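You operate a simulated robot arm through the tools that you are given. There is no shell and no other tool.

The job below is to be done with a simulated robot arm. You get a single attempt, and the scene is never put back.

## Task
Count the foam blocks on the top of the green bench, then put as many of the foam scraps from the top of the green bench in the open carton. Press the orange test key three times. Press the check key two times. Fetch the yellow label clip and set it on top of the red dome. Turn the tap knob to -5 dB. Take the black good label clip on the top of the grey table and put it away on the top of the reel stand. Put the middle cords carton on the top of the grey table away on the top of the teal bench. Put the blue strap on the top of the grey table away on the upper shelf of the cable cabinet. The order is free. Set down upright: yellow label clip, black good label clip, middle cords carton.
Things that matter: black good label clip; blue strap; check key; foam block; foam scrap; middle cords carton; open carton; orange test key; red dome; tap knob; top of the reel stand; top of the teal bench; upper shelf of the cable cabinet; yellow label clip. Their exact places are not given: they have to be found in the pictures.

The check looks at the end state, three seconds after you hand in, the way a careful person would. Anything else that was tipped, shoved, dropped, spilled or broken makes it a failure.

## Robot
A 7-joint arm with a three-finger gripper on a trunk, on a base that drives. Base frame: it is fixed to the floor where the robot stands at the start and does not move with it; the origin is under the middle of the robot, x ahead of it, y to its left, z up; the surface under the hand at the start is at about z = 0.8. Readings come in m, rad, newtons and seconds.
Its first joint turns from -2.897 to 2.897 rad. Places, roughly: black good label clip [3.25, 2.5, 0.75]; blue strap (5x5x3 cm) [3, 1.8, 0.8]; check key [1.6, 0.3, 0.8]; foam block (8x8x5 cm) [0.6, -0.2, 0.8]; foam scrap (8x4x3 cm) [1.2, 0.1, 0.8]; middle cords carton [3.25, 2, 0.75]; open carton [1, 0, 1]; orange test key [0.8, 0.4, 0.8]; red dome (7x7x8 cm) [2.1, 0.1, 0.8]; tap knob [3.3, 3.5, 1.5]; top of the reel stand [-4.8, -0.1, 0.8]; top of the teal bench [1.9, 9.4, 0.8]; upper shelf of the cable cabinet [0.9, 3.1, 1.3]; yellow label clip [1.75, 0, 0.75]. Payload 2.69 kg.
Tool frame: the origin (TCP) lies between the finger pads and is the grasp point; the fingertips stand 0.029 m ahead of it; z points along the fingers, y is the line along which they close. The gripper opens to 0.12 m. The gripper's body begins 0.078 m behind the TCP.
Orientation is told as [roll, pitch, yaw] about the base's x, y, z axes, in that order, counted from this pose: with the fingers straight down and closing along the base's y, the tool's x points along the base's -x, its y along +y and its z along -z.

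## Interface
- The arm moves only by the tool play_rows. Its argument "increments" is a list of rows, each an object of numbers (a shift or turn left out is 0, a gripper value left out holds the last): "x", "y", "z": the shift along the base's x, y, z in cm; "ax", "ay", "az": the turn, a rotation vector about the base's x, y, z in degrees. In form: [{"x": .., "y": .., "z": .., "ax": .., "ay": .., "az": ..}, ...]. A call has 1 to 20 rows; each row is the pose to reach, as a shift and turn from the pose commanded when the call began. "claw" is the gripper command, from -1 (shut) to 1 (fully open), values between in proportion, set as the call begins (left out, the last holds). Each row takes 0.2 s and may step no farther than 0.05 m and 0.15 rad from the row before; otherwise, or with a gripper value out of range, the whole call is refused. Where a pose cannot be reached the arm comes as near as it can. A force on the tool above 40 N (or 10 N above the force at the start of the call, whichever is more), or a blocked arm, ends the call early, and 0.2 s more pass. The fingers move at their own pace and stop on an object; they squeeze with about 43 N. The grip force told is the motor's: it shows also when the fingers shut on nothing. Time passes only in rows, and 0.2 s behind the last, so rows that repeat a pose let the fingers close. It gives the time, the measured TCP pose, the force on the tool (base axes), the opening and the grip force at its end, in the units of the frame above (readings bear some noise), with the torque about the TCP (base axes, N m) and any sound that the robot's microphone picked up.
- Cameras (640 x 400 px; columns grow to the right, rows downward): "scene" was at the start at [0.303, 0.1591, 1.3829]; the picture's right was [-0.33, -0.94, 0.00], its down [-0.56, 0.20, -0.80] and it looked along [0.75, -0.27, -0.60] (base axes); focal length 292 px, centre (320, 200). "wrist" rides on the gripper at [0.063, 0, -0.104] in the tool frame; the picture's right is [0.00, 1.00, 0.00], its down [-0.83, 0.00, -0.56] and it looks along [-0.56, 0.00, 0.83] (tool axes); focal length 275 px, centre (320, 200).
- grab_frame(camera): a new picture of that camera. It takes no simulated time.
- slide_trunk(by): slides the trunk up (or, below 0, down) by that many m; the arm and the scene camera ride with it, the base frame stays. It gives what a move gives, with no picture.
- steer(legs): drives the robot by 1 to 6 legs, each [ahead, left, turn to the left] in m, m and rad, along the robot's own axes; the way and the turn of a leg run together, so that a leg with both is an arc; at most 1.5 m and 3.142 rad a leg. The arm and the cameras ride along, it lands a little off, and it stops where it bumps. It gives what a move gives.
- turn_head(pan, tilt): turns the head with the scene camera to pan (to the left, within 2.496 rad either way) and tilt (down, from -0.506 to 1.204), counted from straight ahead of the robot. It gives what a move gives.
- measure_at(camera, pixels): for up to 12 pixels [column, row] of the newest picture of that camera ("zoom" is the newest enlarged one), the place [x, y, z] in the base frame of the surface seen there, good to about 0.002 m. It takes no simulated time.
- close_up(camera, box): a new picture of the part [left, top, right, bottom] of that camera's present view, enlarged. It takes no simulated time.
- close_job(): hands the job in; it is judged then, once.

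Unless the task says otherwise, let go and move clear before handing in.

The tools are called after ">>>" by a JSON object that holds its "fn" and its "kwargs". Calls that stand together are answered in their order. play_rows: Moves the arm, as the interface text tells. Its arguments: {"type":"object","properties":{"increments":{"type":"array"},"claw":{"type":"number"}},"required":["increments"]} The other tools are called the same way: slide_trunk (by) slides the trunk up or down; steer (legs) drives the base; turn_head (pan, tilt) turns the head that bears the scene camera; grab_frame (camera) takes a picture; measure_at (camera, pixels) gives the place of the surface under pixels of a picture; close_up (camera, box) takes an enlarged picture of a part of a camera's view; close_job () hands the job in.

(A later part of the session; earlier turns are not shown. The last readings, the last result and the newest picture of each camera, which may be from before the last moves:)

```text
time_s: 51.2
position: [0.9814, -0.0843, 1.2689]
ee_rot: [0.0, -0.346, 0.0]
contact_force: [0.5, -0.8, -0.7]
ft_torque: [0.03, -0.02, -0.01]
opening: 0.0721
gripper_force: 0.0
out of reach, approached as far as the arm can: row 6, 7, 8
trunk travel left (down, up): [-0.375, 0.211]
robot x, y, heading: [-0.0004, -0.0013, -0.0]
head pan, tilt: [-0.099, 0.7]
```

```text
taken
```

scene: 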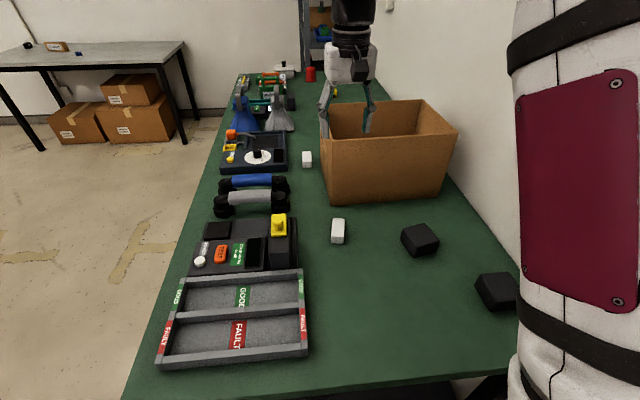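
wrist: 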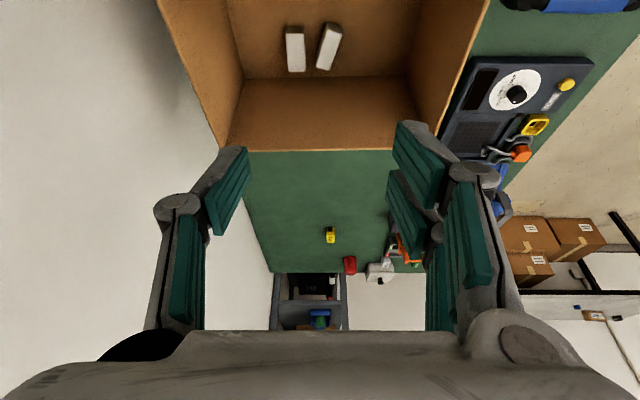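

Both scraps lie side by side on the carton floor, and the bench just behind it looks clear apart from a hidden strip at x≈1.2–1.3. I fold the arm back to drive to the left side of the bench.

>>> {"fn": "play_rows", "kwargs": {"claw": -1, "increments": [{"x": -4.5, "z": 1}, {"x": -9, "z": 2}, {"x": -13.5, "y": 1, "z": 3, "ay": 6}, {"x": -18, "y": 2, "z": 3, "ay": 12}, {"x": -22.5, "y": 3, "z": 3, "ay": 19.8}, {"x": -27, "y": 4, "z": 3, "ay": 19.8}, {"x": -31.5, "y": 5, "z": 3, "ay": 19.8}, {"x": -36, "y": 7, "z": 3, "ay": 19.8}, {"x": -40, "y": 8, "z": 3, "ay": 19.8}]}}

>>> {"fn": "turn_head", "kwargs": {"pan": 1.2, "tilt": 0.5}}

>>> {"fn": "grab_frame", "kwargs": {"camera": "scene"}}

```text
time_s: 53.2
position: [0.5831, -0.0069, 1.3008]
ee_rot: [0.0, -0.001, 0.0]
contact_force: [0.6, -0.2, -0.7]
ft_torque: [-0.01, 0.04, -0.02]
opening: 0.0002
gripper_force: 28.7
trunk travel left (down, up): [-0.375, 0.211]
robot x, y, heading: [0.0017, -0.0018, 0.002]
head pan, tilt: [-0.099, 0.7]
```

```text
time_s: 54.7
position: [0.582, -0.0079, 1.3007]
ee_rot: [0.001, -0.003, 0.0]
contact_force: [0.3, -0.6, 0.6]
ft_torque: [-0.01, -0.03, 0.03]
opening: 0.0
gripper_force: 28.2
trunk travel left (down, up): [-0.375, 0.211]
robot x, y, heading: [0.0001, -0.0015, 0.002]
head pan, tilt: [1.201, 0.499]
```

```text
taken
```

scene: 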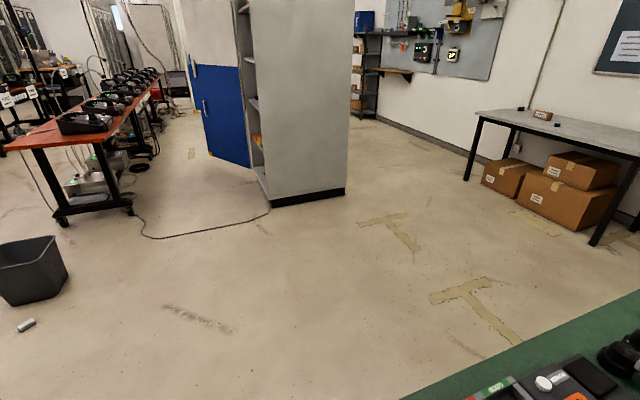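

>>> {"fn": "measure_at", "kwargs": {"camera": "scene", "pixels": [[270, 207], [345, 194], [133, 214], [70, 222], [60, 290], [25, 325], [250, 165], [470, 180], [592, 245], [520, 195], [200, 238], [15, 300]]}}

```text
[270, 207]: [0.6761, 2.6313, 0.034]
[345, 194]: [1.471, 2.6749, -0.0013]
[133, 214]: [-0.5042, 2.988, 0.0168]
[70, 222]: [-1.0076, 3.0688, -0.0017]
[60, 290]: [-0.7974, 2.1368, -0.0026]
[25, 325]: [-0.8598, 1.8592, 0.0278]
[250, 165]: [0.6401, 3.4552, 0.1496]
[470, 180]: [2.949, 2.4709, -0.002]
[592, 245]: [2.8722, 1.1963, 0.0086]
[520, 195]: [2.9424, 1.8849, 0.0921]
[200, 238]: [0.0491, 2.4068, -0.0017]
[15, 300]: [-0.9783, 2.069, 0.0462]
```

The lane between bench (y<0.48) and the cable cabinet (front-right corner (0.68,2.63)) is about 2 m wide. I drive left 1.0 m, ahead 1.05 m, then turn right to face the bench.

>>> {"fn": "steer", "kwargs": {"legs": [[0, 1.0, 0], [1.05, 0, 0], [0, 0, -1.571]]}}

>>> {"fn": "turn_head", "kwargs": {"pan": 0.0, "tilt": 0.65}}

>>> {"fn": "grab_frame", "kwargs": {"camera": "scene"}}

```text
time_s: 68.8
position: [1.0177, 0.4387, 1.3018]
ee_rot: [0.0, -0.004, -1.591]
contact_force: [0.4, 0.0, -0.6]
ft_torque: [-0.01, 0.0, 0.02]
opening: 0.0001
gripper_force: 28.8
trunk travel left (down, up): [-0.375, 0.211]
robot x, y, heading: [1.0391, 1.0249, -1.59]
head pan, tilt: [1.201, 0.499]
```

```text
time_s: 70.2
position: [1.0168, 0.4397, 1.3021]
ee_rot: [0.001, -0.003, -1.592]
contact_force: [0.1, 0.2, 0.6]
ft_torque: [-0.01, -0.02, 0.02]
opening: 0.0
gripper_force: 29.0
trunk travel left (down, up): [-0.375, 0.211]
robot x, y, heading: [1.0358, 1.0208, -1.591]
head pan, tilt: [0.0, 0.649]
```

```text
taken
```

scene: 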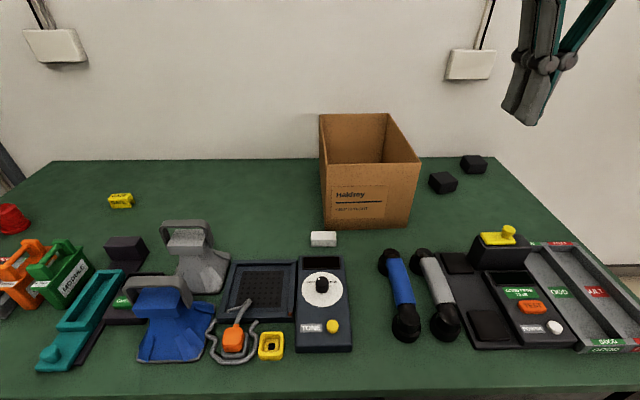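

From here only two black blocks are visible ([443,183], [474,163]); the strip behind the carton is clear. I zoom into the left part and pan left to check for more.

>>> {"fn": "close_up", "kwargs": {"camera": "scene", "box": [0, 150, 240, 300]}}

>>> {"fn": "turn_head", "kwargs": {"pan": 0.7, "tilt": 0.55}}

>>> {"fn": "grab_frame", "kwargs": {"camera": "scene"}}

```text
2.67 times, centred on (120, 225) of scene
```

zoom: 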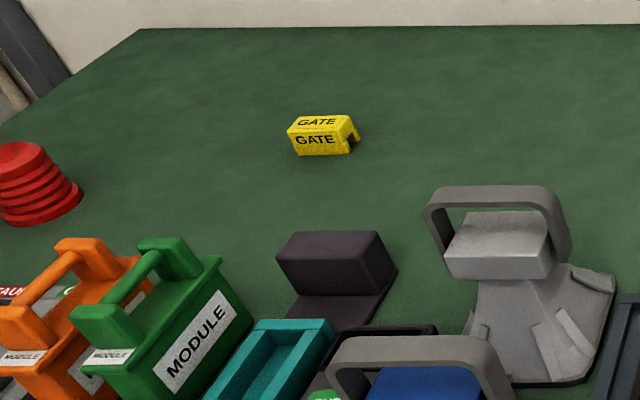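

```text
time_s: 71.3
position: [1.0185, 0.4395, 1.3004]
ee_rot: [0.001, -0.003, -1.591]
contact_force: [0.2, 0.2, 0.0]
ft_torque: [0.0, -0.03, 0.03]
opening: 0.0
gripper_force: 29.3
trunk travel left (down, up): [-0.375, 0.211]
robot x, y, heading: [1.0368, 1.0193, -1.587]
head pan, tilt: [0.7, 0.55]
```

```text
taken
```

scene: 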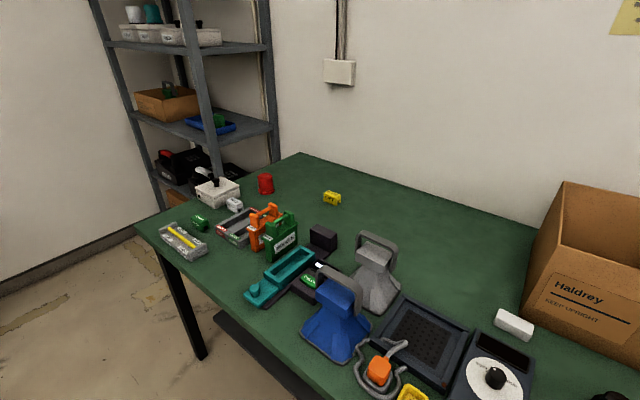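

No further black blocks here so far. I zoom in on the crowded part around [290,250].

>>> {"fn": "close_up", "kwargs": {"camera": "scene", "box": [140, 160, 380, 310]}}

>>> {"fn": "close_up", "kwargs": {"camera": "scene", "box": [240, 220, 400, 320]}}

```text
2.67 times, centred on (260, 235) of scene
```

zoom: 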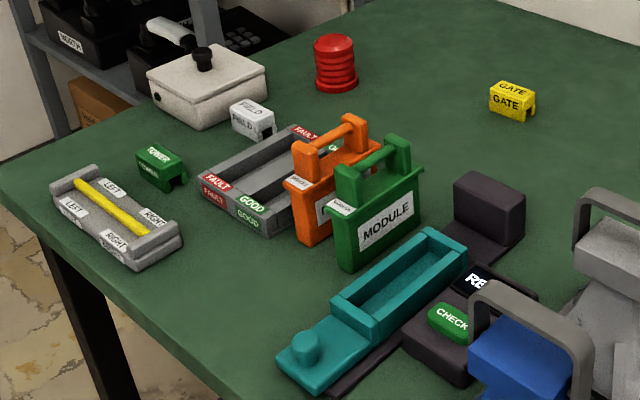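

```text
4.00 times, centred on (320, 270) of scene
```

zoom: 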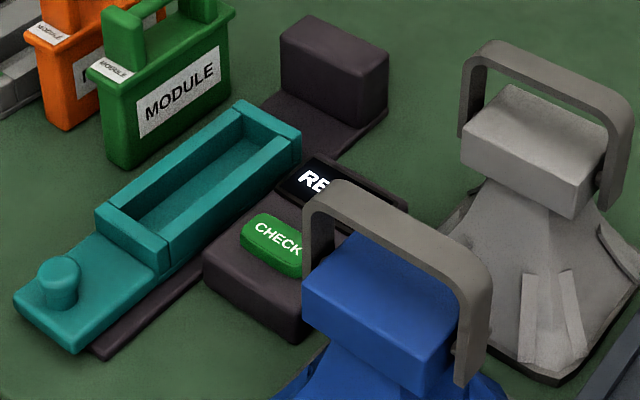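

The CHECK key (green) sits on the black device beside the blue funnel's handle; the yellow "GATE" clip and the red dome lie beyond. I measure them.

>>> {"fn": "measure_at", "kwargs": {"camera": "zoom", "pixels": [[262, 230], [290, 238], [250, 222], [290, 260], [275, 240], [315, 182], [330, 195], [455, 260], [330, 55], [60, 275], [350, 290], [250, 290]]}}

>>> {"fn": "measure_at", "kwargs": {"camera": "scene", "pixels": [[265, 176], [266, 190], [332, 195], [330, 201], [300, 154], [137, 222], [290, 215], [330, 270], [205, 190], [234, 203], [200, 222], [323, 230]]}}

```text
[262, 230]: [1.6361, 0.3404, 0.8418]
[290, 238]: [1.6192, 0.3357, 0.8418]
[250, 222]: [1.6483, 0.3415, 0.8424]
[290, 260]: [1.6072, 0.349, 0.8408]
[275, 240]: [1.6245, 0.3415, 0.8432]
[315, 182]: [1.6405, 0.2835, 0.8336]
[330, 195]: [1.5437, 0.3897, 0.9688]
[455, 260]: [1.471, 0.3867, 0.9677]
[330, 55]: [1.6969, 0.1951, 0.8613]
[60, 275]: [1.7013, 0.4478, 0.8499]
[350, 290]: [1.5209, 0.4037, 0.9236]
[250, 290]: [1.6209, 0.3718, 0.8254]
```

```text
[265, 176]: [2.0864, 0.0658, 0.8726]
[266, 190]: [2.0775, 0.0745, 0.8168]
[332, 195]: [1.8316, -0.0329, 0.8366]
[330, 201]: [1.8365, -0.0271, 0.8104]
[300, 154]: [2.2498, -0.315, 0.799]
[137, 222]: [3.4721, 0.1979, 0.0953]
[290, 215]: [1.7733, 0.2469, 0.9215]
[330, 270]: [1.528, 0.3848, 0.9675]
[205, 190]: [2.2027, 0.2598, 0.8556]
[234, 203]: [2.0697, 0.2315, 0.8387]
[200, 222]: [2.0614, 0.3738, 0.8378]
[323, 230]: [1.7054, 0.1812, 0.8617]
```

The CHECK key's centre is about (1.625,0.342,0.842), the clip (1.835,−0.03), the dome (2.08,0.066). Before driving closer I look down at my own base to know its footprint.

>>> {"fn": "turn_head", "kwargs": {"pan": 1.3, "tilt": 1.2}}

>>> {"fn": "grab_frame", "kwargs": {"camera": "scene"}}

>>> {"fn": "turn_head", "kwargs": {"pan": 0.3, "tilt": 1.2}}

>>> {"fn": "grab_frame", "kwargs": {"camera": "scene"}}

```text
time_s: 72.3
position: [1.0178, 0.4394, 1.3005]
ee_rot: [-0.001, -0.003, -1.592]
contact_force: [-0.8, 0.1, 0.3]
ft_torque: [-0.02, -0.03, 0.0]
opening: 0.0001
gripper_force: 28.2
trunk travel left (down, up): [-0.375, 0.211]
robot x, y, heading: [1.0346, 1.0184, -1.596]
head pan, tilt: [1.3, 1.201]
```

```text
taken
```

scene: 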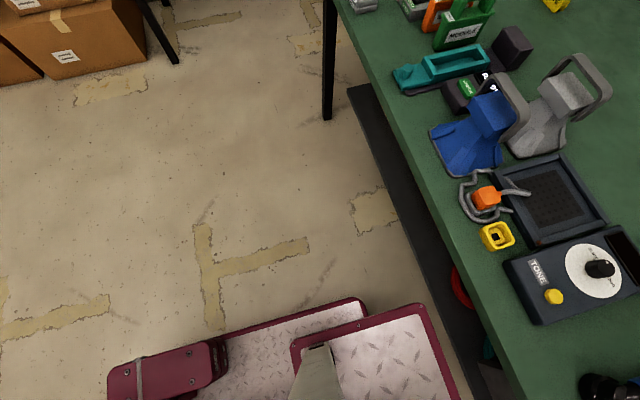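

```text
time_s: 73.6
position: [1.0183, 0.4405, 1.3014]
ee_rot: [0.001, -0.004, -1.591]
contact_force: [-0.9, 0.1, -0.5]
ft_torque: [0.0, 0.0, 0.01]
opening: 0.0002
gripper_force: 29.0
trunk travel left (down, up): [-0.375, 0.211]
robot x, y, heading: [1.037, 1.019, -1.593]
head pan, tilt: [0.3, 1.201]
```

```text
taken
```

scene: 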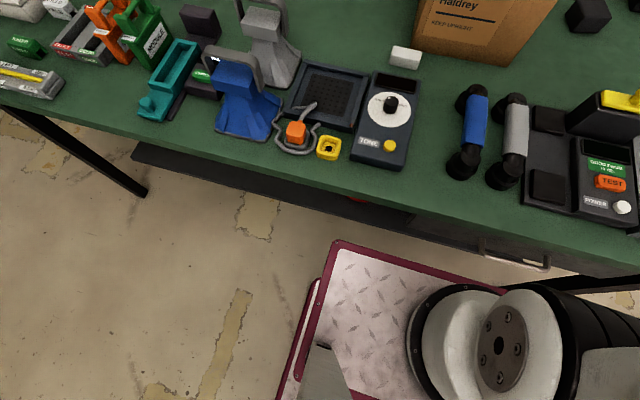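

I measure the lower base plate and the bench edge.

>>> {"fn": "measure_at", "kwargs": {"camera": "scene", "pixels": [[338, 243], [420, 262], [318, 290], [290, 370], [310, 145], [130, 110], [480, 235], [400, 250], [305, 330], [330, 350]]}}

>>> {"fn": "turn_head", "kwargs": {"pan": 1.3, "tilt": 1.2}}

>>> {"fn": "grab_frame", "kwargs": {"camera": "scene"}}

>>> {"fn": "measure_at", "kwargs": {"camera": "scene", "pixels": [[360, 300], [365, 312], [300, 318], [230, 345], [240, 390], [160, 370], [425, 308], [440, 340], [500, 370], [420, 260], [370, 95]]}}

```text
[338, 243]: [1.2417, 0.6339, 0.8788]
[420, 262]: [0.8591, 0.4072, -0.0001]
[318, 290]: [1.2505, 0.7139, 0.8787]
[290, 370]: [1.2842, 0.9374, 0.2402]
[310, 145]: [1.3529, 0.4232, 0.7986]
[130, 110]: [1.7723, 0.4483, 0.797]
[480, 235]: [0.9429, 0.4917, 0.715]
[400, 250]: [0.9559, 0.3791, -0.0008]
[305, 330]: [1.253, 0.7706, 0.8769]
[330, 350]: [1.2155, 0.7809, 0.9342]
```

```text
time_s: 74.9
position: [1.0182, 0.4395, 1.3019]
ee_rot: [0.0, -0.003, -1.592]
contact_force: [0.9, -0.1, 0.5]
ft_torque: [-0.01, 0.02, 0.0]
opening: 0.0
gripper_force: 28.8
trunk travel left (down, up): [-0.375, 0.211]
robot x, y, heading: [1.0391, 1.0227, -1.595]
head pan, tilt: [1.3, 1.201]
```

```text
taken
```

scene: 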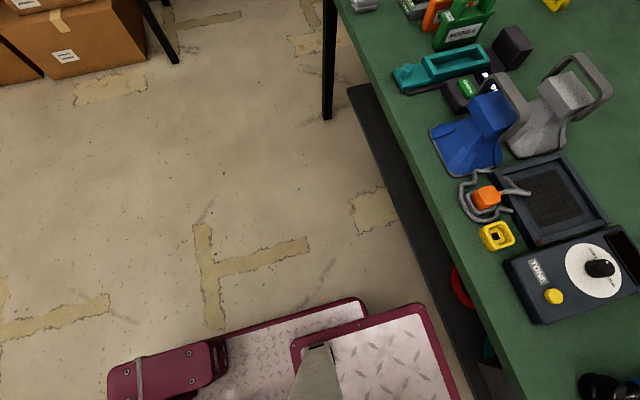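

```text
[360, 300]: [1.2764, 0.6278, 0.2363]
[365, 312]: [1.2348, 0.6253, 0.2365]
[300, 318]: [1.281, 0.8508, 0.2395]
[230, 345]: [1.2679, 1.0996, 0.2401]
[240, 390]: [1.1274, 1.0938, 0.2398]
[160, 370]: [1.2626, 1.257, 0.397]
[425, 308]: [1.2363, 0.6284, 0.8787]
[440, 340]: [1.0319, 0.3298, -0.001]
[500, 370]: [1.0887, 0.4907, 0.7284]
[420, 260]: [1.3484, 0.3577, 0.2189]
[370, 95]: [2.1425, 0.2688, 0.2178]
```

The base front reaches 0.395 m ahead and 0.243 m sideways; bench edge at y≈0.49. I drive left 0.83 m and ahead 0.09 m to stand at about (1.87,0.92).

>>> {"fn": "steer", "kwargs": {"legs": [[0, 0.83, 0.02], [0.08, 0, 0]]}}

>>> {"fn": "turn_head", "kwargs": {"pan": -0.2, "tilt": 0.75}}

>>> {"fn": "grab_frame", "kwargs": {"camera": "scene"}}

```text
time_s: 80.0
position: [1.8636, 0.3486, 1.3019]
ee_rot: [0.001, -0.003, -1.574]
contact_force: [1.0, 0.0, -0.4]
ft_torque: [0.02, 0.02, 0.01]
opening: 0.0001
gripper_force: 28.5
trunk travel left (down, up): [-0.375, 0.211]
robot x, y, heading: [1.8706, 0.9309, -1.575]
head pan, tilt: [1.3, 1.201]
```

```text
time_s: 81.6
position: [1.8627, 0.3483, 1.3012]
ee_rot: [0.001, -0.005, -1.575]
contact_force: [1.3, 0.6, -0.7]
ft_torque: [0.0, 0.03, -0.01]
opening: 0.0001
gripper_force: 28.7
trunk travel left (down, up): [-0.375, 0.211]
robot x, y, heading: [1.8706, 0.9296, -1.574]
head pan, tilt: [-0.201, 0.75]
```

```text
taken
```

scene: 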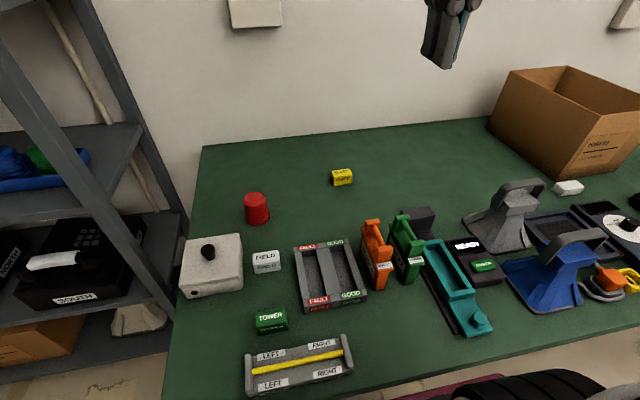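

I stand at (1.870,0.930). The CHECK key is at scene [484,266], display reads READY. I zoom to measure key and surroundings.

>>> {"fn": "close_up", "kwargs": {"camera": "scene", "box": [420, 220, 580, 320]}}

>>> {"fn": "measure_at", "kwargs": {"camera": "zoom", "pixels": [[213, 187], [300, 180], [303, 195], [215, 200], [255, 185], [180, 105], [410, 140], [590, 65], [600, 110], [345, 130], [230, 300], [120, 100]]}}

```text
4.00 times, centred on (500, 270) of scene
```

zoom: 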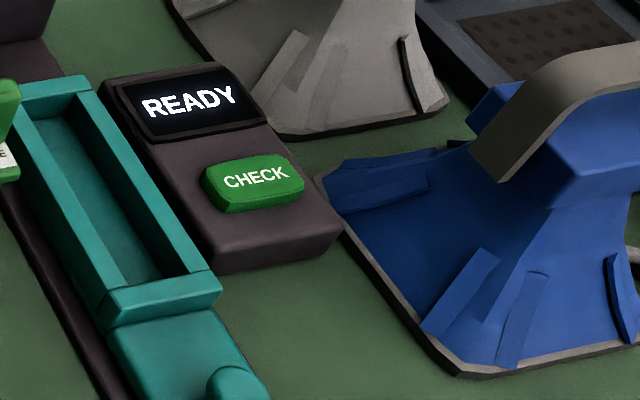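

```text
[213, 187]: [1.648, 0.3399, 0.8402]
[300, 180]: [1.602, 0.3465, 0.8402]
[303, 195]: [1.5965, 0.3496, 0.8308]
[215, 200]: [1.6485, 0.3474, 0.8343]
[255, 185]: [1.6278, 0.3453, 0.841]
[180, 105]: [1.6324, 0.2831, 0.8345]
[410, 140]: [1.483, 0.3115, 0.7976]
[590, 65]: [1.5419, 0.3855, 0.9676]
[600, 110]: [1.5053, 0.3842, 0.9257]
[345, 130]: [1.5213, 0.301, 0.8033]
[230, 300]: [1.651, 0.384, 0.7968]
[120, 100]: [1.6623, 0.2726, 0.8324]
```

The key's centre is (1.625,0.341,0.841); the blue handle's near edge is x≈1.55, up to z 0.968. I swing over with the fingers' closing line turned along y so the body clears the handle.

>>> {"fn": "play_rows", "kwargs": {"increments": [{"x": -2, "az": -7.5}, {"x": -4, "az": -15}, {"x": -6, "az": -22.5}, {"x": -8, "az": -30}, {"x": -10, "az": -37.5}, {"x": -12, "az": -45}, {"x": -14, "y": -0.2, "az": -52.5}, {"x": -16, "y": -0.4, "az": -60}, {"x": -18, "y": -0.6, "az": -67.5}, {"x": -20, "y": -0.7, "az": -75}, {"x": -22, "y": -0.7, "az": -82.5}, {"x": -23.3, "y": -0.7, "az": -90}, {"x": -23.3, "y": -0.7, "z": -5, "az": -90}, {"x": -23.3, "y": -0.7, "z": -10, "az": -90}, {"x": -23.3, "y": -0.7, "z": -15, "az": -90}, {"x": -23.3, "y": -0.7, "z": -20, "az": -90}, {"x": -23.3, "y": -0.7, "z": -25, "az": -90}, {"x": -23.3, "y": -0.7, "z": -30, "az": -90}, {"x": -23.3, "y": -0.7, "z": -30, "az": -90}]}}

>>> {"fn": "grab_frame", "kwargs": {"camera": "scene"}}

>>> {"fn": "grab_frame", "kwargs": {"camera": "wrist"}}

```text
time_s: 85.6
position: [1.629, 0.3414, 0.9996]
ee_rot: [0.001, -0.005, 3.137]
contact_force: [0.6, 0.9, -0.5]
ft_torque: [-0.03, 0.04, 0.0]
opening: 0.0
gripper_force: 28.3
trunk travel left (down, up): [-0.375, 0.211]
robot x, y, heading: [1.8718, 0.9278, -1.571]
head pan, tilt: [-0.201, 0.75]
```

```text
taken
```

scene: 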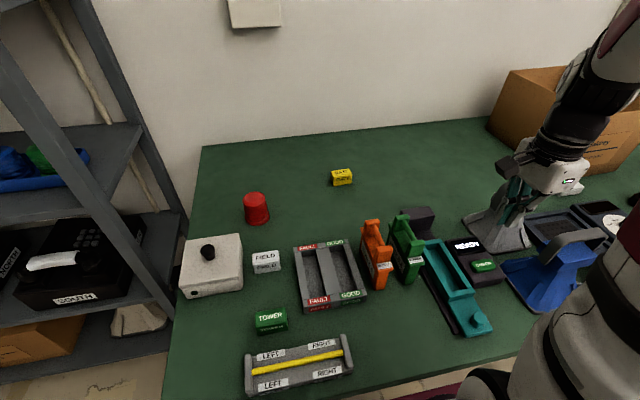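

```text
taken
```

wrist: 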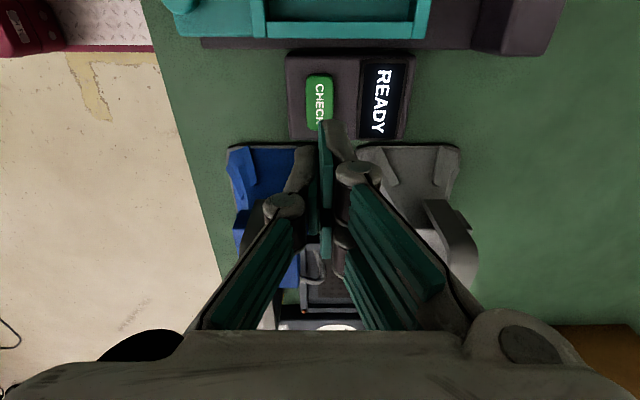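

The TCP is at (1.629,0.341,1.0), over the key. I descend to just above it, then press slowly.

>>> {"fn": "play_rows", "kwargs": {"increments": [{"x": -0.2, "z": -4}, {"x": -0.2, "z": -8}, {"x": -0.2, "z": -11.5}, {"x": -0.2, "z": -12.3}, {"x": -0.2, "z": -12.3}]}}

>>> {"fn": "close_up", "kwargs": {"camera": "scene", "box": [420, 180, 580, 280]}}

>>> {"fn": "close_up", "kwargs": {"camera": "wrist", "box": [220, 20, 460, 170]}}

```text
time_s: 86.8
position: [1.6276, 0.3416, 0.8781]
ee_rot: [0.0, -0.003, 3.138]
contact_force: [1.1, 0.1, -0.6]
ft_torque: [0.0, -0.03, -0.02]
opening: 0.0001
gripper_force: 29.1
trunk travel left (down, up): [-0.375, 0.211]
robot x, y, heading: [1.8777, 0.9302, -1.575]
head pan, tilt: [-0.201, 0.75]
```

```text
4.00 times, centred on (500, 230) of scene
```

zoom: 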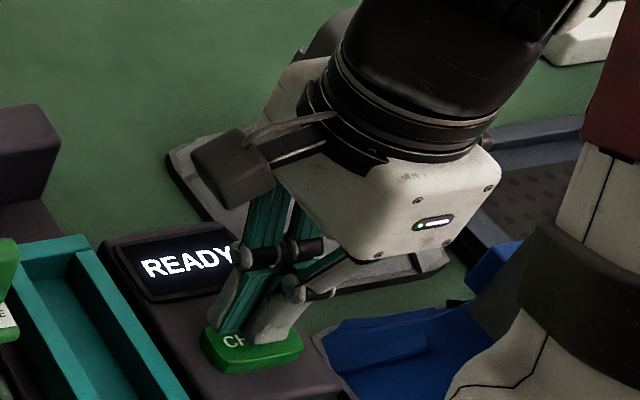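

```text
2.67 times, centred on (340, 95) of wrist
```

zoom: 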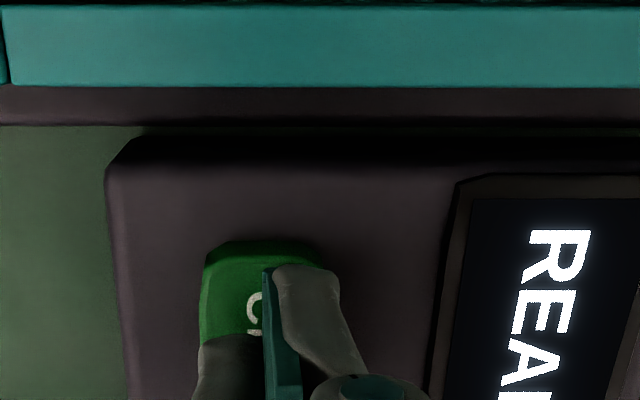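

Fingertips are just above the CHECK key and clear of the handle. I press slowly to the depth that clicked before.

>>> {"fn": "play_rows", "kwargs": {"increments": [{"z": -0.6}, {"z": -0.9}, {"z": -1.2}, {"z": -1.4}, {"z": -1.5}]}}

>>> {"fn": "close_up", "kwargs": {"camera": "scene", "box": [420, 180, 580, 280]}}

```text
time_s: 88.0
position: [1.6261, 0.3409, 0.8637]
ee_rot: [0.0, -0.003, 3.137]
contact_force: [-0.1, -0.6, 3.0]
ft_torque: [-0.03, 0.03, -0.03]
opening: 0.0062
gripper_force: 28.7
trunk travel left (down, up): [-0.375, 0.211]
robot x, y, heading: [1.8719, 0.9285, -1.573]
head pan, tilt: [-0.201, 0.75]
heard: click
```

```text
4.00 times, centred on (500, 230) of scene
```

zoom: 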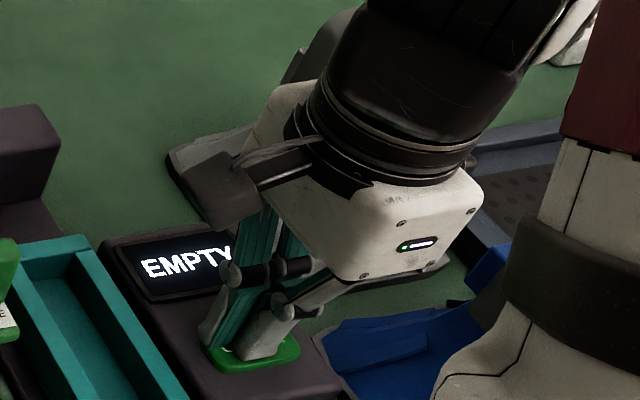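

One click; the display now reads EMPTY. I lift clear and press a second time.

>>> {"fn": "play_rows", "kwargs": {"increments": [{"z": 0.6}, {"z": 1.2}, {"z": 1.9}, {"z": 1.9}]}}

>>> {"fn": "play_rows", "kwargs": {"increments": [{"z": -0.9}, {"z": -1.3}, {"z": -1.6}, {"z": -1.8}, {"z": -1.95}, {"z": -1.95}, {"z": -1.2}, {"z": 0}, {"z": 0}]}}

>>> {"fn": "close_up", "kwargs": {"camera": "scene", "box": [420, 180, 580, 280]}}

```text
time_s: 89.0
position: [1.6286, 0.3409, 0.8825]
ee_rot: [-0.001, -0.003, 3.138]
contact_force: [-0.4, 0.3, 0.5]
ft_torque: [-0.02, 0.03, -0.02]
opening: 0.0
gripper_force: 27.9
trunk travel left (down, up): [-0.375, 0.211]
robot x, y, heading: [1.8731, 0.934, -1.57]
head pan, tilt: [-0.201, 0.75]
```

```text
time_s: 91.0
position: [1.6274, 0.3409, 0.8824]
ee_rot: [-0.002, -0.003, 3.139]
contact_force: [0.5, 0.7, 0.0]
ft_torque: [0.01, 0.01, -0.02]
opening: 0.0001
gripper_force: 27.8
trunk travel left (down, up): [-0.375, 0.211]
robot x, y, heading: [1.8728, 0.9326, -1.578]
head pan, tilt: [-0.201, 0.75]
heard: click
```

```text
4.00 times, centred on (500, 230) of scene
```

zoom: 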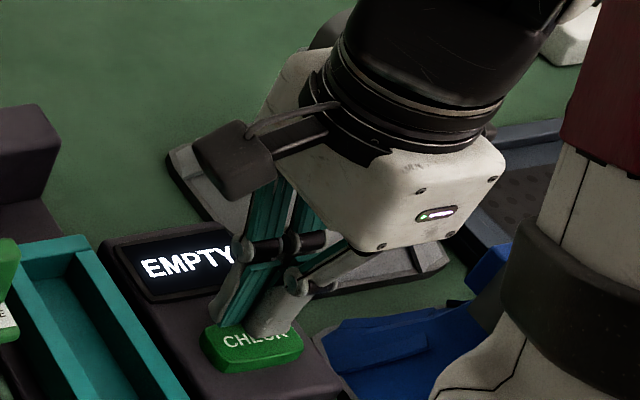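

Second click heard: check key done. I lift straight up and swing toward the yellow clip.

>>> {"fn": "play_rows", "kwargs": {"increments": [{"z": 5}, {"z": 10}, {"z": 15}, {"z": 20}, {"z": 25}, {"z": 27, "x": 2, "az": 7.5}, {"z": 27, "x": 4, "az": 15}, {"z": 27, "x": 6, "az": 22.5}, {"z": 27, "x": 8, "az": 30}, {"z": 27, "x": 10, "y": -1, "az": 37.5}, {"z": 27, "x": 12, "y": -3, "az": 45}, {"z": 27, "x": 14, "y": -5, "az": 52.5}, {"z": 27, "x": 16, "y": -8, "az": 60}, {"z": 27, "x": 18, "y": -11, "az": 67.5}, {"z": 27, "x": 20, "y": -14, "az": 75}, {"z": 27, "x": 20.5, "y": -18, "az": 82.5}, {"z": 27, "x": 20.5, "y": -22, "az": 90}, {"z": 27, "x": 20.5, "y": -22, "az": 90}]}}

>>> {"fn": "grab_frame", "kwargs": {"camera": "scene"}}

>>> {"fn": "grab_frame", "kwargs": {"camera": "wrist"}}

```text
time_s: 94.8
position: [1.8338, 0.1204, 1.1529]
ee_rot: [0.001, -0.002, -1.573]
contact_force: [-0.2, -0.7, 0.1]
ft_torque: [-0.04, 0.02, 0.02]
opening: 0.0
gripper_force: 28.0
trunk travel left (down, up): [-0.375, 0.211]
robot x, y, heading: [1.8734, 0.9315, -1.573]
head pan, tilt: [-0.201, 0.75]
```

```text
taken
```

scene: 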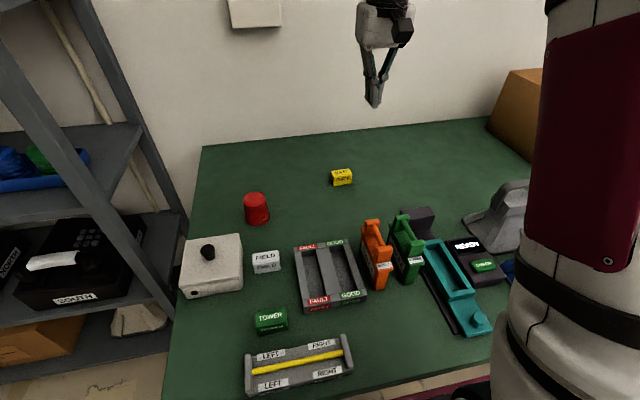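

```text
taken
```

wrist: 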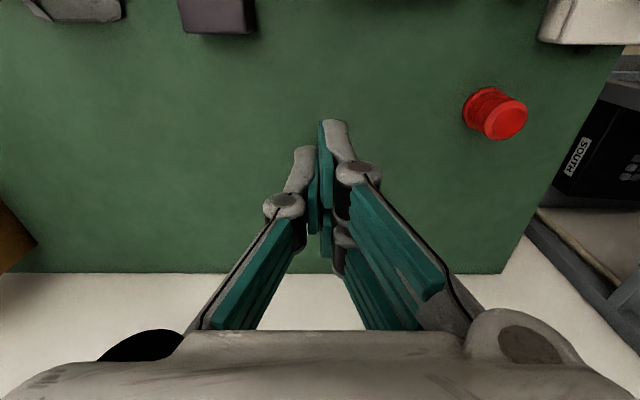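

The display is back to READY. I zoom on the clip and the dome.

>>> {"fn": "close_up", "kwargs": {"camera": "scene", "box": [320, 160, 368, 190]}}

>>> {"fn": "measure_at", "kwargs": {"camera": "zoom", "pixels": [[160, 150], [400, 120], [440, 185], [180, 235], [300, 170], [190, 290], [440, 260], [300, 280]]}}

>>> {"fn": "close_up", "kwargs": {"camera": "scene", "box": [230, 180, 286, 236]}}

```text
13.33 times, centred on (344, 175) of scene
```

zoom: 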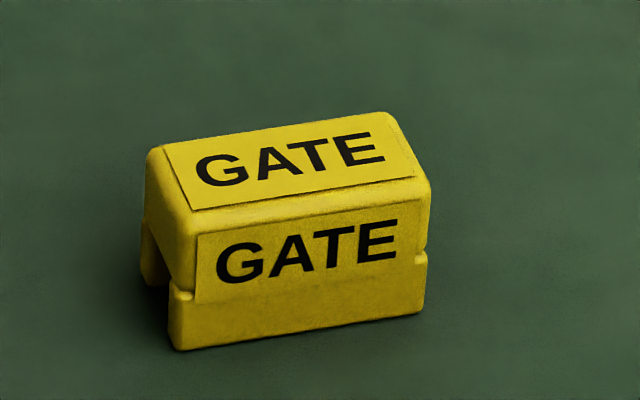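

```text
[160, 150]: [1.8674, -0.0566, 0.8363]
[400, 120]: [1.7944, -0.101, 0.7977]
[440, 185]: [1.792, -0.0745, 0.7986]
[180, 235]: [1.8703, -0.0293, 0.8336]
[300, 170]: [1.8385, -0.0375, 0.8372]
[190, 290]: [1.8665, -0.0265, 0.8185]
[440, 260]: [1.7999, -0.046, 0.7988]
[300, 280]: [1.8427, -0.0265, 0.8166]
```

```text
7.14 times, centred on (258, 208) of scene
```

zoom: 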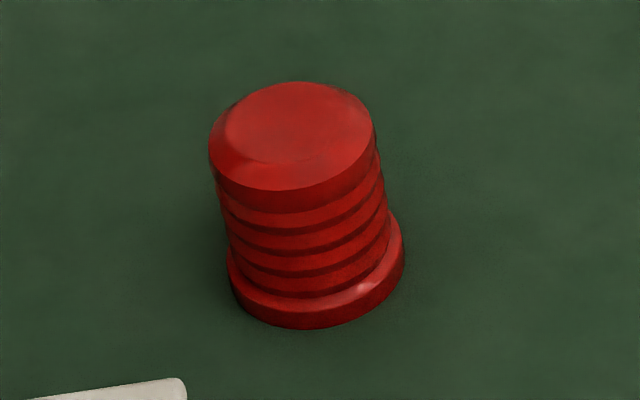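

The dome's top is flat (round, bevelled). I measure more points on it, then on the clip.

>>> {"fn": "measure_at", "kwargs": {"camera": "zoom", "pixels": [[300, 130], [225, 130], [365, 120], [300, 90], [290, 185], [215, 155], [370, 160], [340, 110], [300, 310], [250, 170]]}}

>>> {"fn": "close_up", "kwargs": {"camera": "scene", "box": [328, 160, 360, 190]}}

>>> {"fn": "measure_at", "kwargs": {"camera": "zoom", "pixels": [[200, 160], [300, 160], [330, 150], [400, 160], [340, 200], [250, 200], [180, 210], [420, 210], [300, 300], [430, 290], [180, 330], [460, 230]]}}

```text
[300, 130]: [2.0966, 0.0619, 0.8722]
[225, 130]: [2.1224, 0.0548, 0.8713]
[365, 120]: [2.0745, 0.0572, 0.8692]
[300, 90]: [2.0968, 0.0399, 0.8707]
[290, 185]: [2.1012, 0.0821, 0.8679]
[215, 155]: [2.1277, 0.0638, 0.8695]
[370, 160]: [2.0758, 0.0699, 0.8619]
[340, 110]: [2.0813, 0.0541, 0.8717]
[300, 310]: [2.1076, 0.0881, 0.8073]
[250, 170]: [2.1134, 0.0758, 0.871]
```

```text
13.33 times, centred on (344, 175) of scene
```

zoom: 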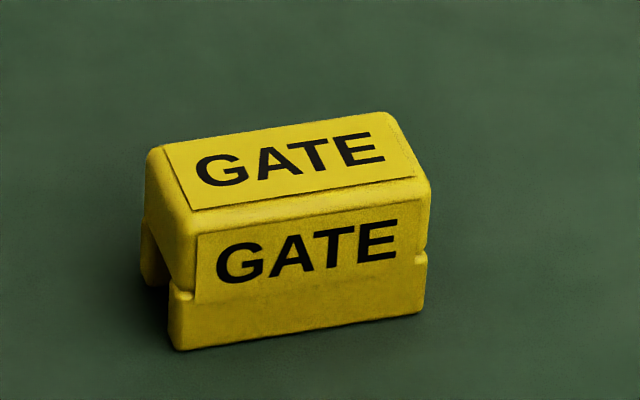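

```text
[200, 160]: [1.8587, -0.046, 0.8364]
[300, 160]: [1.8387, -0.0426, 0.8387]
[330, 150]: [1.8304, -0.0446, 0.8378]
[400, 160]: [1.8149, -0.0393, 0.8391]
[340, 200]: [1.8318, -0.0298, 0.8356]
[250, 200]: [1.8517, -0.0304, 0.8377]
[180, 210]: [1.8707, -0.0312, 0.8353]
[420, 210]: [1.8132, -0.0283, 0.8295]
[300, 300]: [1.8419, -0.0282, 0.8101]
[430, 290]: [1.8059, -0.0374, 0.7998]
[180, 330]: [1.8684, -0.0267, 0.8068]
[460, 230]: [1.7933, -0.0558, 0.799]
```

The clip is at about (1.841,−0.042), 6 cm along x by 3 cm along y, top z 0.838; the dome's flat top is near (2.098,0.060), z 0.872. I turn the gripper to close along y and move above the clip.

>>> {"fn": "play_rows", "kwargs": {"claw": 0.2, "increments": [{"y": -1.4, "az": -7.5}, {"y": -2.8, "az": -15}, {"y": -4.2, "az": -22.5}, {"y": -5.6, "az": -30}, {"y": -7, "az": -37.5}, {"y": -8.4, "az": -45, "z": -1}, {"y": -9.8, "az": -52.5, "z": -3}, {"y": -11.2, "az": -60, "z": -5}, {"y": -12.6, "az": -67.5, "z": -7}, {"x": 0.3, "y": -14, "az": -75, "z": -9}, {"x": 0.7, "y": -15.4, "az": -82.5, "z": -11}, {"x": 0.7, "y": -16.2, "az": -90, "z": -13}, {"x": 0.7, "y": -16.2, "az": -90, "z": -15}, {"x": 0.7, "y": -16.2, "az": -90, "z": -15}]}}

>>> {"fn": "grab_frame", "kwargs": {"camera": "wrist"}}

```text
time_s: 97.8
position: [1.8396, -0.0408, 1.0042]
ee_rot: [0.0, -0.003, 3.139]
contact_force: [0.0, 0.2, 0.2]
ft_torque: [-0.01, 0.0, -0.03]
opening: 0.0723
gripper_force: 0.1
trunk travel left (down, up): [-0.375, 0.211]
robot x, y, heading: [1.8728, 0.9297, -1.574]
head pan, tilt: [-0.201, 0.75]
```

```text
taken
```

wrist: 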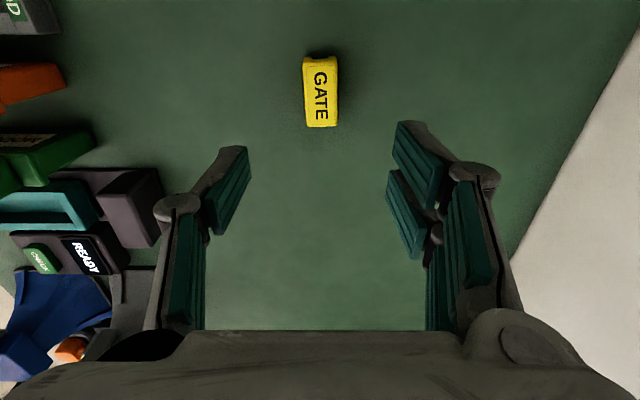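

>>> {"fn": "close_up", "kwargs": {"camera": "wrist", "box": [272, 40, 368, 140]}}

>>> {"fn": "measure_at", "kwargs": {"camera": "wrist", "pixels": [[305, 62], [335, 62], [308, 124], [334, 123], [320, 95]]}}

```text
4.00 times, centred on (320, 90) of wrist
```

zoom: 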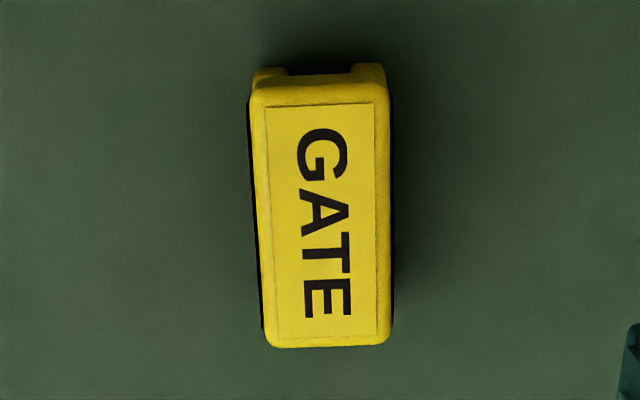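

```text
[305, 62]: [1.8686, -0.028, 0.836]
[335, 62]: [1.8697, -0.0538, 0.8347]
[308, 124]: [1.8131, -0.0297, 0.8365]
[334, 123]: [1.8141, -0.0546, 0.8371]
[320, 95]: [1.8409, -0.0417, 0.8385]
```

The clip's centre is (1.8414,−0.0415), aligned with x. I descend to grip it with tips 9 mm above the bench.

>>> {"fn": "play_rows", "kwargs": {"claw": 0.1, "increments": [{"x": 0.2, "y": -0.1, "z": -4}, {"x": 0.2, "y": -0.1, "z": -8}, {"x": 0.2, "y": -0.1, "z": -12}, {"x": 0.2, "y": -0.1, "z": -15}, {"x": 0.2, "y": -0.1, "z": -16.6}, {"x": 0.2, "y": -0.1, "z": -16.6}]}}

>>> {"fn": "grab_frame", "kwargs": {"camera": "wrist"}}

```text
time_s: 99.2
position: [1.8402, -0.041, 0.8364]
ee_rot: [0.0, -0.005, 3.139]
contact_force: [-0.7, -0.1, -0.4]
ft_torque: [-0.01, -0.01, 0.0]
opening: 0.066
gripper_force: 0.1
trunk travel left (down, up): [-0.375, 0.211]
robot x, y, heading: [1.8742, 0.9315, -1.575]
head pan, tilt: [-0.201, 0.75]
```

```text
taken
```

wrist: 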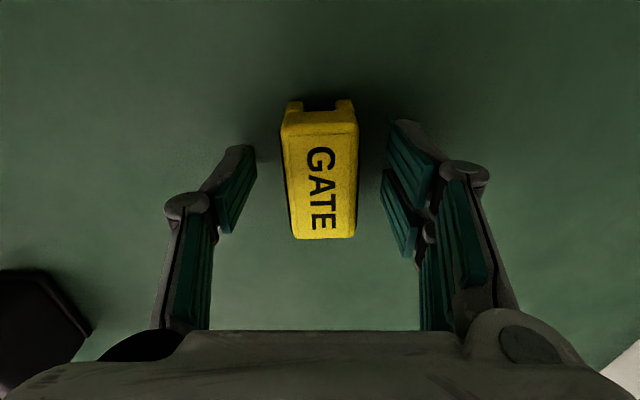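

The clip is between the fingers (wrist [320,170]). I close and lift.

>>> {"fn": "play_rows", "kwargs": {"claw": -1, "increments": [{}, {}, {}]}}

>>> {"fn": "play_rows", "kwargs": {"increments": [{"z": 2}, {"z": 5}, {"z": 9}, {"z": 13}, {"z": 16}, {"z": 16}]}}

>>> {"fn": "grab_frame", "kwargs": {"camera": "wrist"}}

```text
time_s: 100.0
position: [1.841, -0.0407, 0.8374]
ee_rot: [0.001, -0.004, 3.137]
contact_force: [0.6, 0.9, 1.0]
ft_torque: [0.03, -0.01, 0.03]
opening: 0.0311
gripper_force: 43.3
trunk travel left (down, up): [-0.375, 0.211]
robot x, y, heading: [1.8726, 0.9263, -1.574]
head pan, tilt: [-0.201, 0.75]
```

```text
time_s: 101.4
position: [1.841, -0.0408, 0.996]
ee_rot: [0.0, -0.001, 3.138]
contact_force: [0.7, 0.2, -0.9]
ft_torque: [-0.04, 0.03, 0.02]
opening: 0.031
gripper_force: 42.0
trunk travel left (down, up): [-0.375, 0.211]
robot x, y, heading: [1.8728, 0.9284, -1.577]
head pan, tilt: [-0.201, 0.75]
```

```text
taken
```

wrist: 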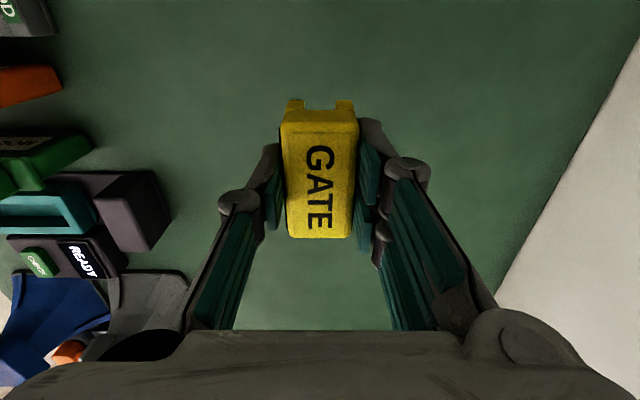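

Clip is held centred (opening 0.031). I carry it over the dome at z≈1.0 and check alignment.

>>> {"fn": "play_rows", "kwargs": {"increments": [{"x": 4, "y": 1.6}, {"x": 8, "y": 3.2}, {"x": 12, "y": 4.8}, {"x": 16, "y": 6.4}, {"x": 20, "y": 8}, {"x": 23, "y": 9.2}, {"x": 25.9, "y": 10.3}, {"x": 25.9, "y": 10.3}, {"x": 25.9, "y": 10.3}]}}

>>> {"fn": "grab_frame", "kwargs": {"camera": "wrist"}}

>>> {"fn": "close_up", "kwargs": {"camera": "scene", "box": [200, 120, 328, 240]}}

```text
time_s: 103.4
position: [2.1007, 0.0636, 0.996]
ee_rot: [0.0, -0.003, 3.14]
contact_force: [-0.1, -0.1, -0.9]
ft_torque: [-0.01, 0.0, -0.01]
opening: 0.0309
gripper_force: 42.7
trunk travel left (down, up): [-0.375, 0.211]
robot x, y, heading: [1.8761, 0.9287, -1.578]
head pan, tilt: [-0.201, 0.75]
```

```text
taken
```

wrist: 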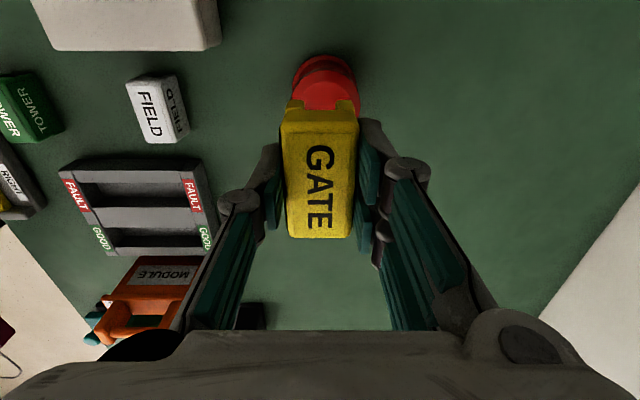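

```text
3.33 times, centred on (264, 180) of scene
```

zoom: 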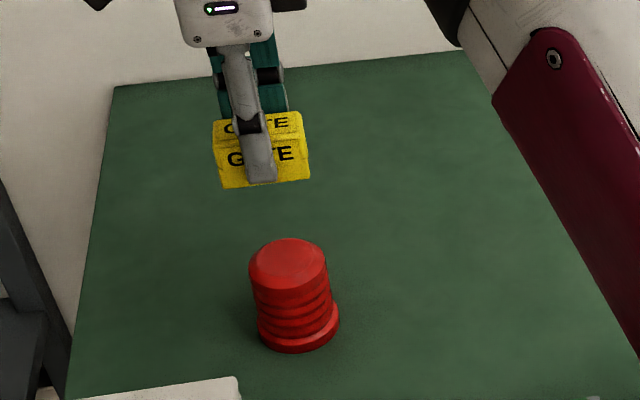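

The dome's far part shows at wrist [325,80]. I measure its rim for exact centring.

>>> {"fn": "close_up", "kwargs": {"camera": "wrist", "box": [272, 40, 376, 110]}}

>>> {"fn": "measure_at", "kwargs": {"camera": "zoom", "pixels": [[150, 250], [500, 260], [330, 200], [330, 290], [200, 300], [470, 320], [150, 320], [330, 120]]}}

>>> {"fn": "close_up", "kwargs": {"camera": "scene", "box": [230, 180, 286, 236]}}

>>> {"fn": "measure_at", "kwargs": {"camera": "zoom", "pixels": [[212, 145], [216, 150], [373, 140], [369, 135], [300, 84], [270, 90], [330, 88], [270, 190], [300, 185], [240, 180], [340, 170], [290, 135]]}}

```text
5.71 times, centred on (324, 75) of wrist
```

zoom: 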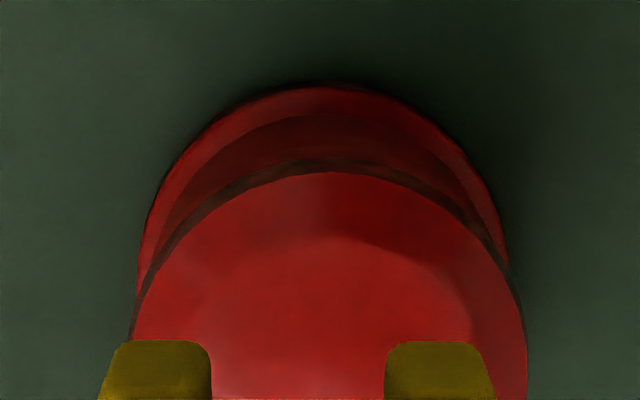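

```text
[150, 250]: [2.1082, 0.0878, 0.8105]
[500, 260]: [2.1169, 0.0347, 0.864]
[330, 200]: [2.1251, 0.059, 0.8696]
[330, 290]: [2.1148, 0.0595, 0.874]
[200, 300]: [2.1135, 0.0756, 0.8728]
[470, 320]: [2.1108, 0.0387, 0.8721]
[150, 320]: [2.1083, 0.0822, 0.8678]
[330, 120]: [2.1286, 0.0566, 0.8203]
```

```text
7.14 times, centred on (258, 208) of scene
```

zoom: 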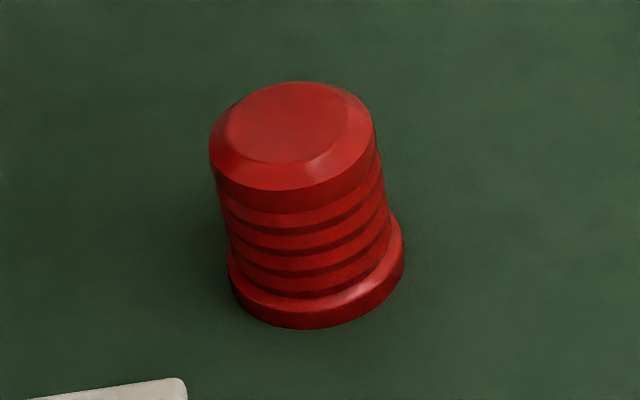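

```text
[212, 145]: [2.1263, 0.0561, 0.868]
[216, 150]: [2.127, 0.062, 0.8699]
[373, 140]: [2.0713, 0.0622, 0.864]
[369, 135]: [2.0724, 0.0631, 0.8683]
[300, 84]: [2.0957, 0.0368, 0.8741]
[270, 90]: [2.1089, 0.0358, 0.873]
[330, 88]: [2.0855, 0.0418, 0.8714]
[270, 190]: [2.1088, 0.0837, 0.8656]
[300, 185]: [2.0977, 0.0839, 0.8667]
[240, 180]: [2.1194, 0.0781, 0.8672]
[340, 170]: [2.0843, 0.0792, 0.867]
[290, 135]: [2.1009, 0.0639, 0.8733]
```

The dome's centre is (2.0995,0.0595), flat top z≈0.873. I centre over it and lower to just above contact.

>>> {"fn": "play_rows", "kwargs": {"increments": [{"x": -0.1, "y": -0.4, "z": -2}, {"x": -0.1, "y": -0.4, "z": -5}, {"x": -0.1, "y": -0.4, "z": -7}, {"x": -0.1, "y": -0.4, "z": -8}, {"x": -0.1, "y": -0.4, "z": -8.2}, {"x": -0.1, "y": -0.4, "z": -8.2}]}}

>>> {"fn": "close_up", "kwargs": {"camera": "scene", "box": [218, 160, 298, 230]}}

```text
time_s: 104.8
position: [2.1005, 0.0571, 0.9147]
ee_rot: [0.0, -0.003, 3.137]
contact_force: [0.5, 0.4, -0.4]
ft_torque: [0.02, -0.03, 0.02]
opening: 0.0307
gripper_force: 43.1
trunk travel left (down, up): [-0.375, 0.211]
robot x, y, heading: [1.8693, 0.9308, -1.574]
head pan, tilt: [-0.201, 0.75]
```

```text
5.71 times, centred on (258, 195) of scene
```

zoom: 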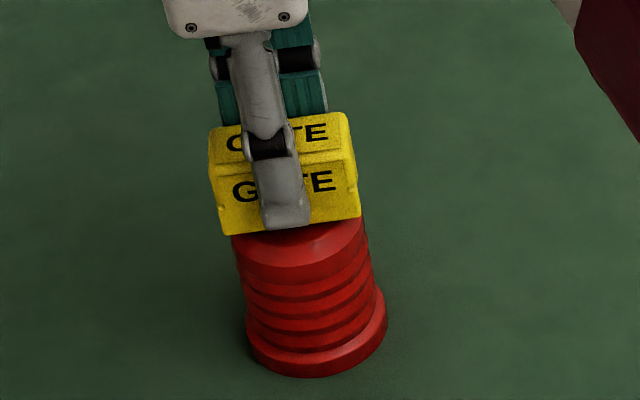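

The clip looks centred in x, about 2 mm far in y. I correct and lower in 1 mm steps until contact.

>>> {"fn": "play_rows", "kwargs": {"increments": [{"y": 0.2, "z": 0}, {"y": 0.2, "z": -0.1}, {"y": 0.2, "z": -0.2}, {"y": 0.2, "z": -0.3}, {"y": 0.2, "z": -0.3}]}}

```text
time_s: 106.0
position: [2.0994, 0.0594, 0.9107]
ee_rot: [0.0, -0.002, 3.137]
contact_force: [-0.3, -0.3, 0.6]
ft_torque: [0.03, 0.01, 0.01]
opening: 0.0311
gripper_force: 43.5
trunk travel left (down, up): [-0.375, 0.211]
robot x, y, heading: [1.8717, 0.9313, -1.578]
head pan, tilt: [-0.201, 0.75]
```

>>> {"fn": "play_rows", "kwargs": {"increments": [{"z": -0.1}, {"z": -0.15}, {"z": -0.15}]}}

>>> {"fn": "close_up", "kwargs": {"camera": "scene", "box": [218, 160, 298, 230]}}

```text
time_s: 106.8
position: [2.101, 0.0594, 0.9111]
ee_rot: [0.001, -0.004, 3.138]
contact_force: [-0.8, 1.0, 9.9]
ft_torque: [0.08, -0.21, 0.05]
opening: 0.031
gripper_force: 43.4
trunk travel left (down, up): [-0.375, 0.211]
robot x, y, heading: [1.8742, 0.9301, -1.572]
head pan, tilt: [-0.201, 0.75]
```

```text
5.71 times, centred on (258, 195) of scene
```

zoom: 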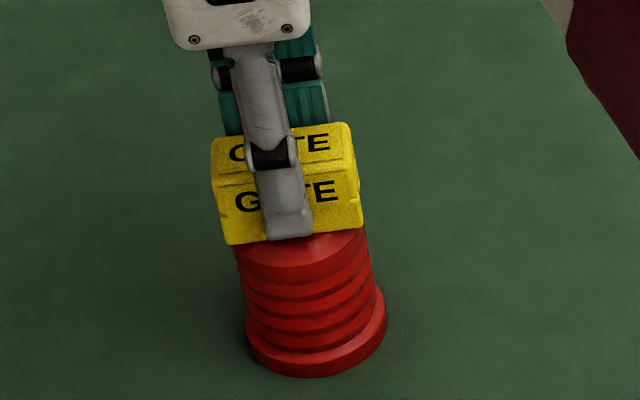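

Contact is made (9.9 N upward). I ease 1 mm up and open the fingers modestly.

>>> {"fn": "play_rows", "kwargs": {"increments": [{"z": 0.1}, {"z": 0.1}]}}

>>> {"fn": "play_rows", "kwargs": {"claw": 0.0, "increments": [{}, {}, {}]}}

>>> {"fn": "grab_frame", "kwargs": {"camera": "wrist"}}

>>> {"fn": "close_up", "kwargs": {"camera": "scene", "box": [218, 160, 298, 230]}}

```text
time_s: 107.4
position: [2.1006, 0.059, 0.9105]
ee_rot: [0.002, -0.003, 3.138]
contact_force: [-0.3, -0.5, 7.8]
ft_torque: [0.0, -0.13, -0.01]
opening: 0.0309
gripper_force: 43.0
trunk travel left (down, up): [-0.375, 0.211]
robot x, y, heading: [1.8699, 0.9313, -1.574]
head pan, tilt: [-0.201, 0.75]
```

```text
time_s: 108.2
position: [2.1006, 0.0603, 0.9108]
ee_rot: [0.002, -0.004, 3.137]
contact_force: [-0.7, 0.7, 0.2]
ft_torque: [0.0, -0.01, 0.0]
opening: 0.0603
gripper_force: 0.1
trunk travel left (down, up): [-0.375, 0.211]
robot x, y, heading: [1.8751, 0.9288, -1.576]
head pan, tilt: [-0.201, 0.75]
```

```text
taken
```

wrist: 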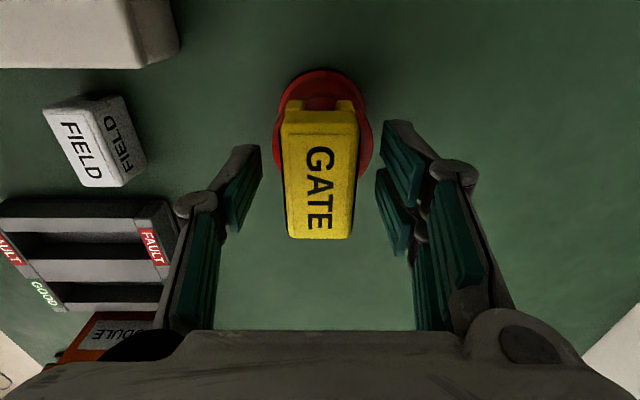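

```text
5.71 times, centred on (258, 195) of scene
```

zoom: 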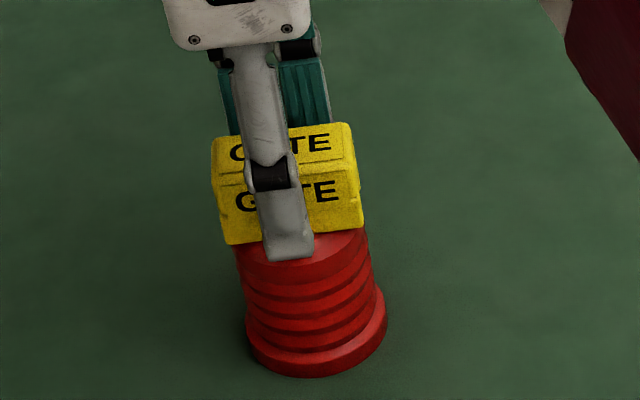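

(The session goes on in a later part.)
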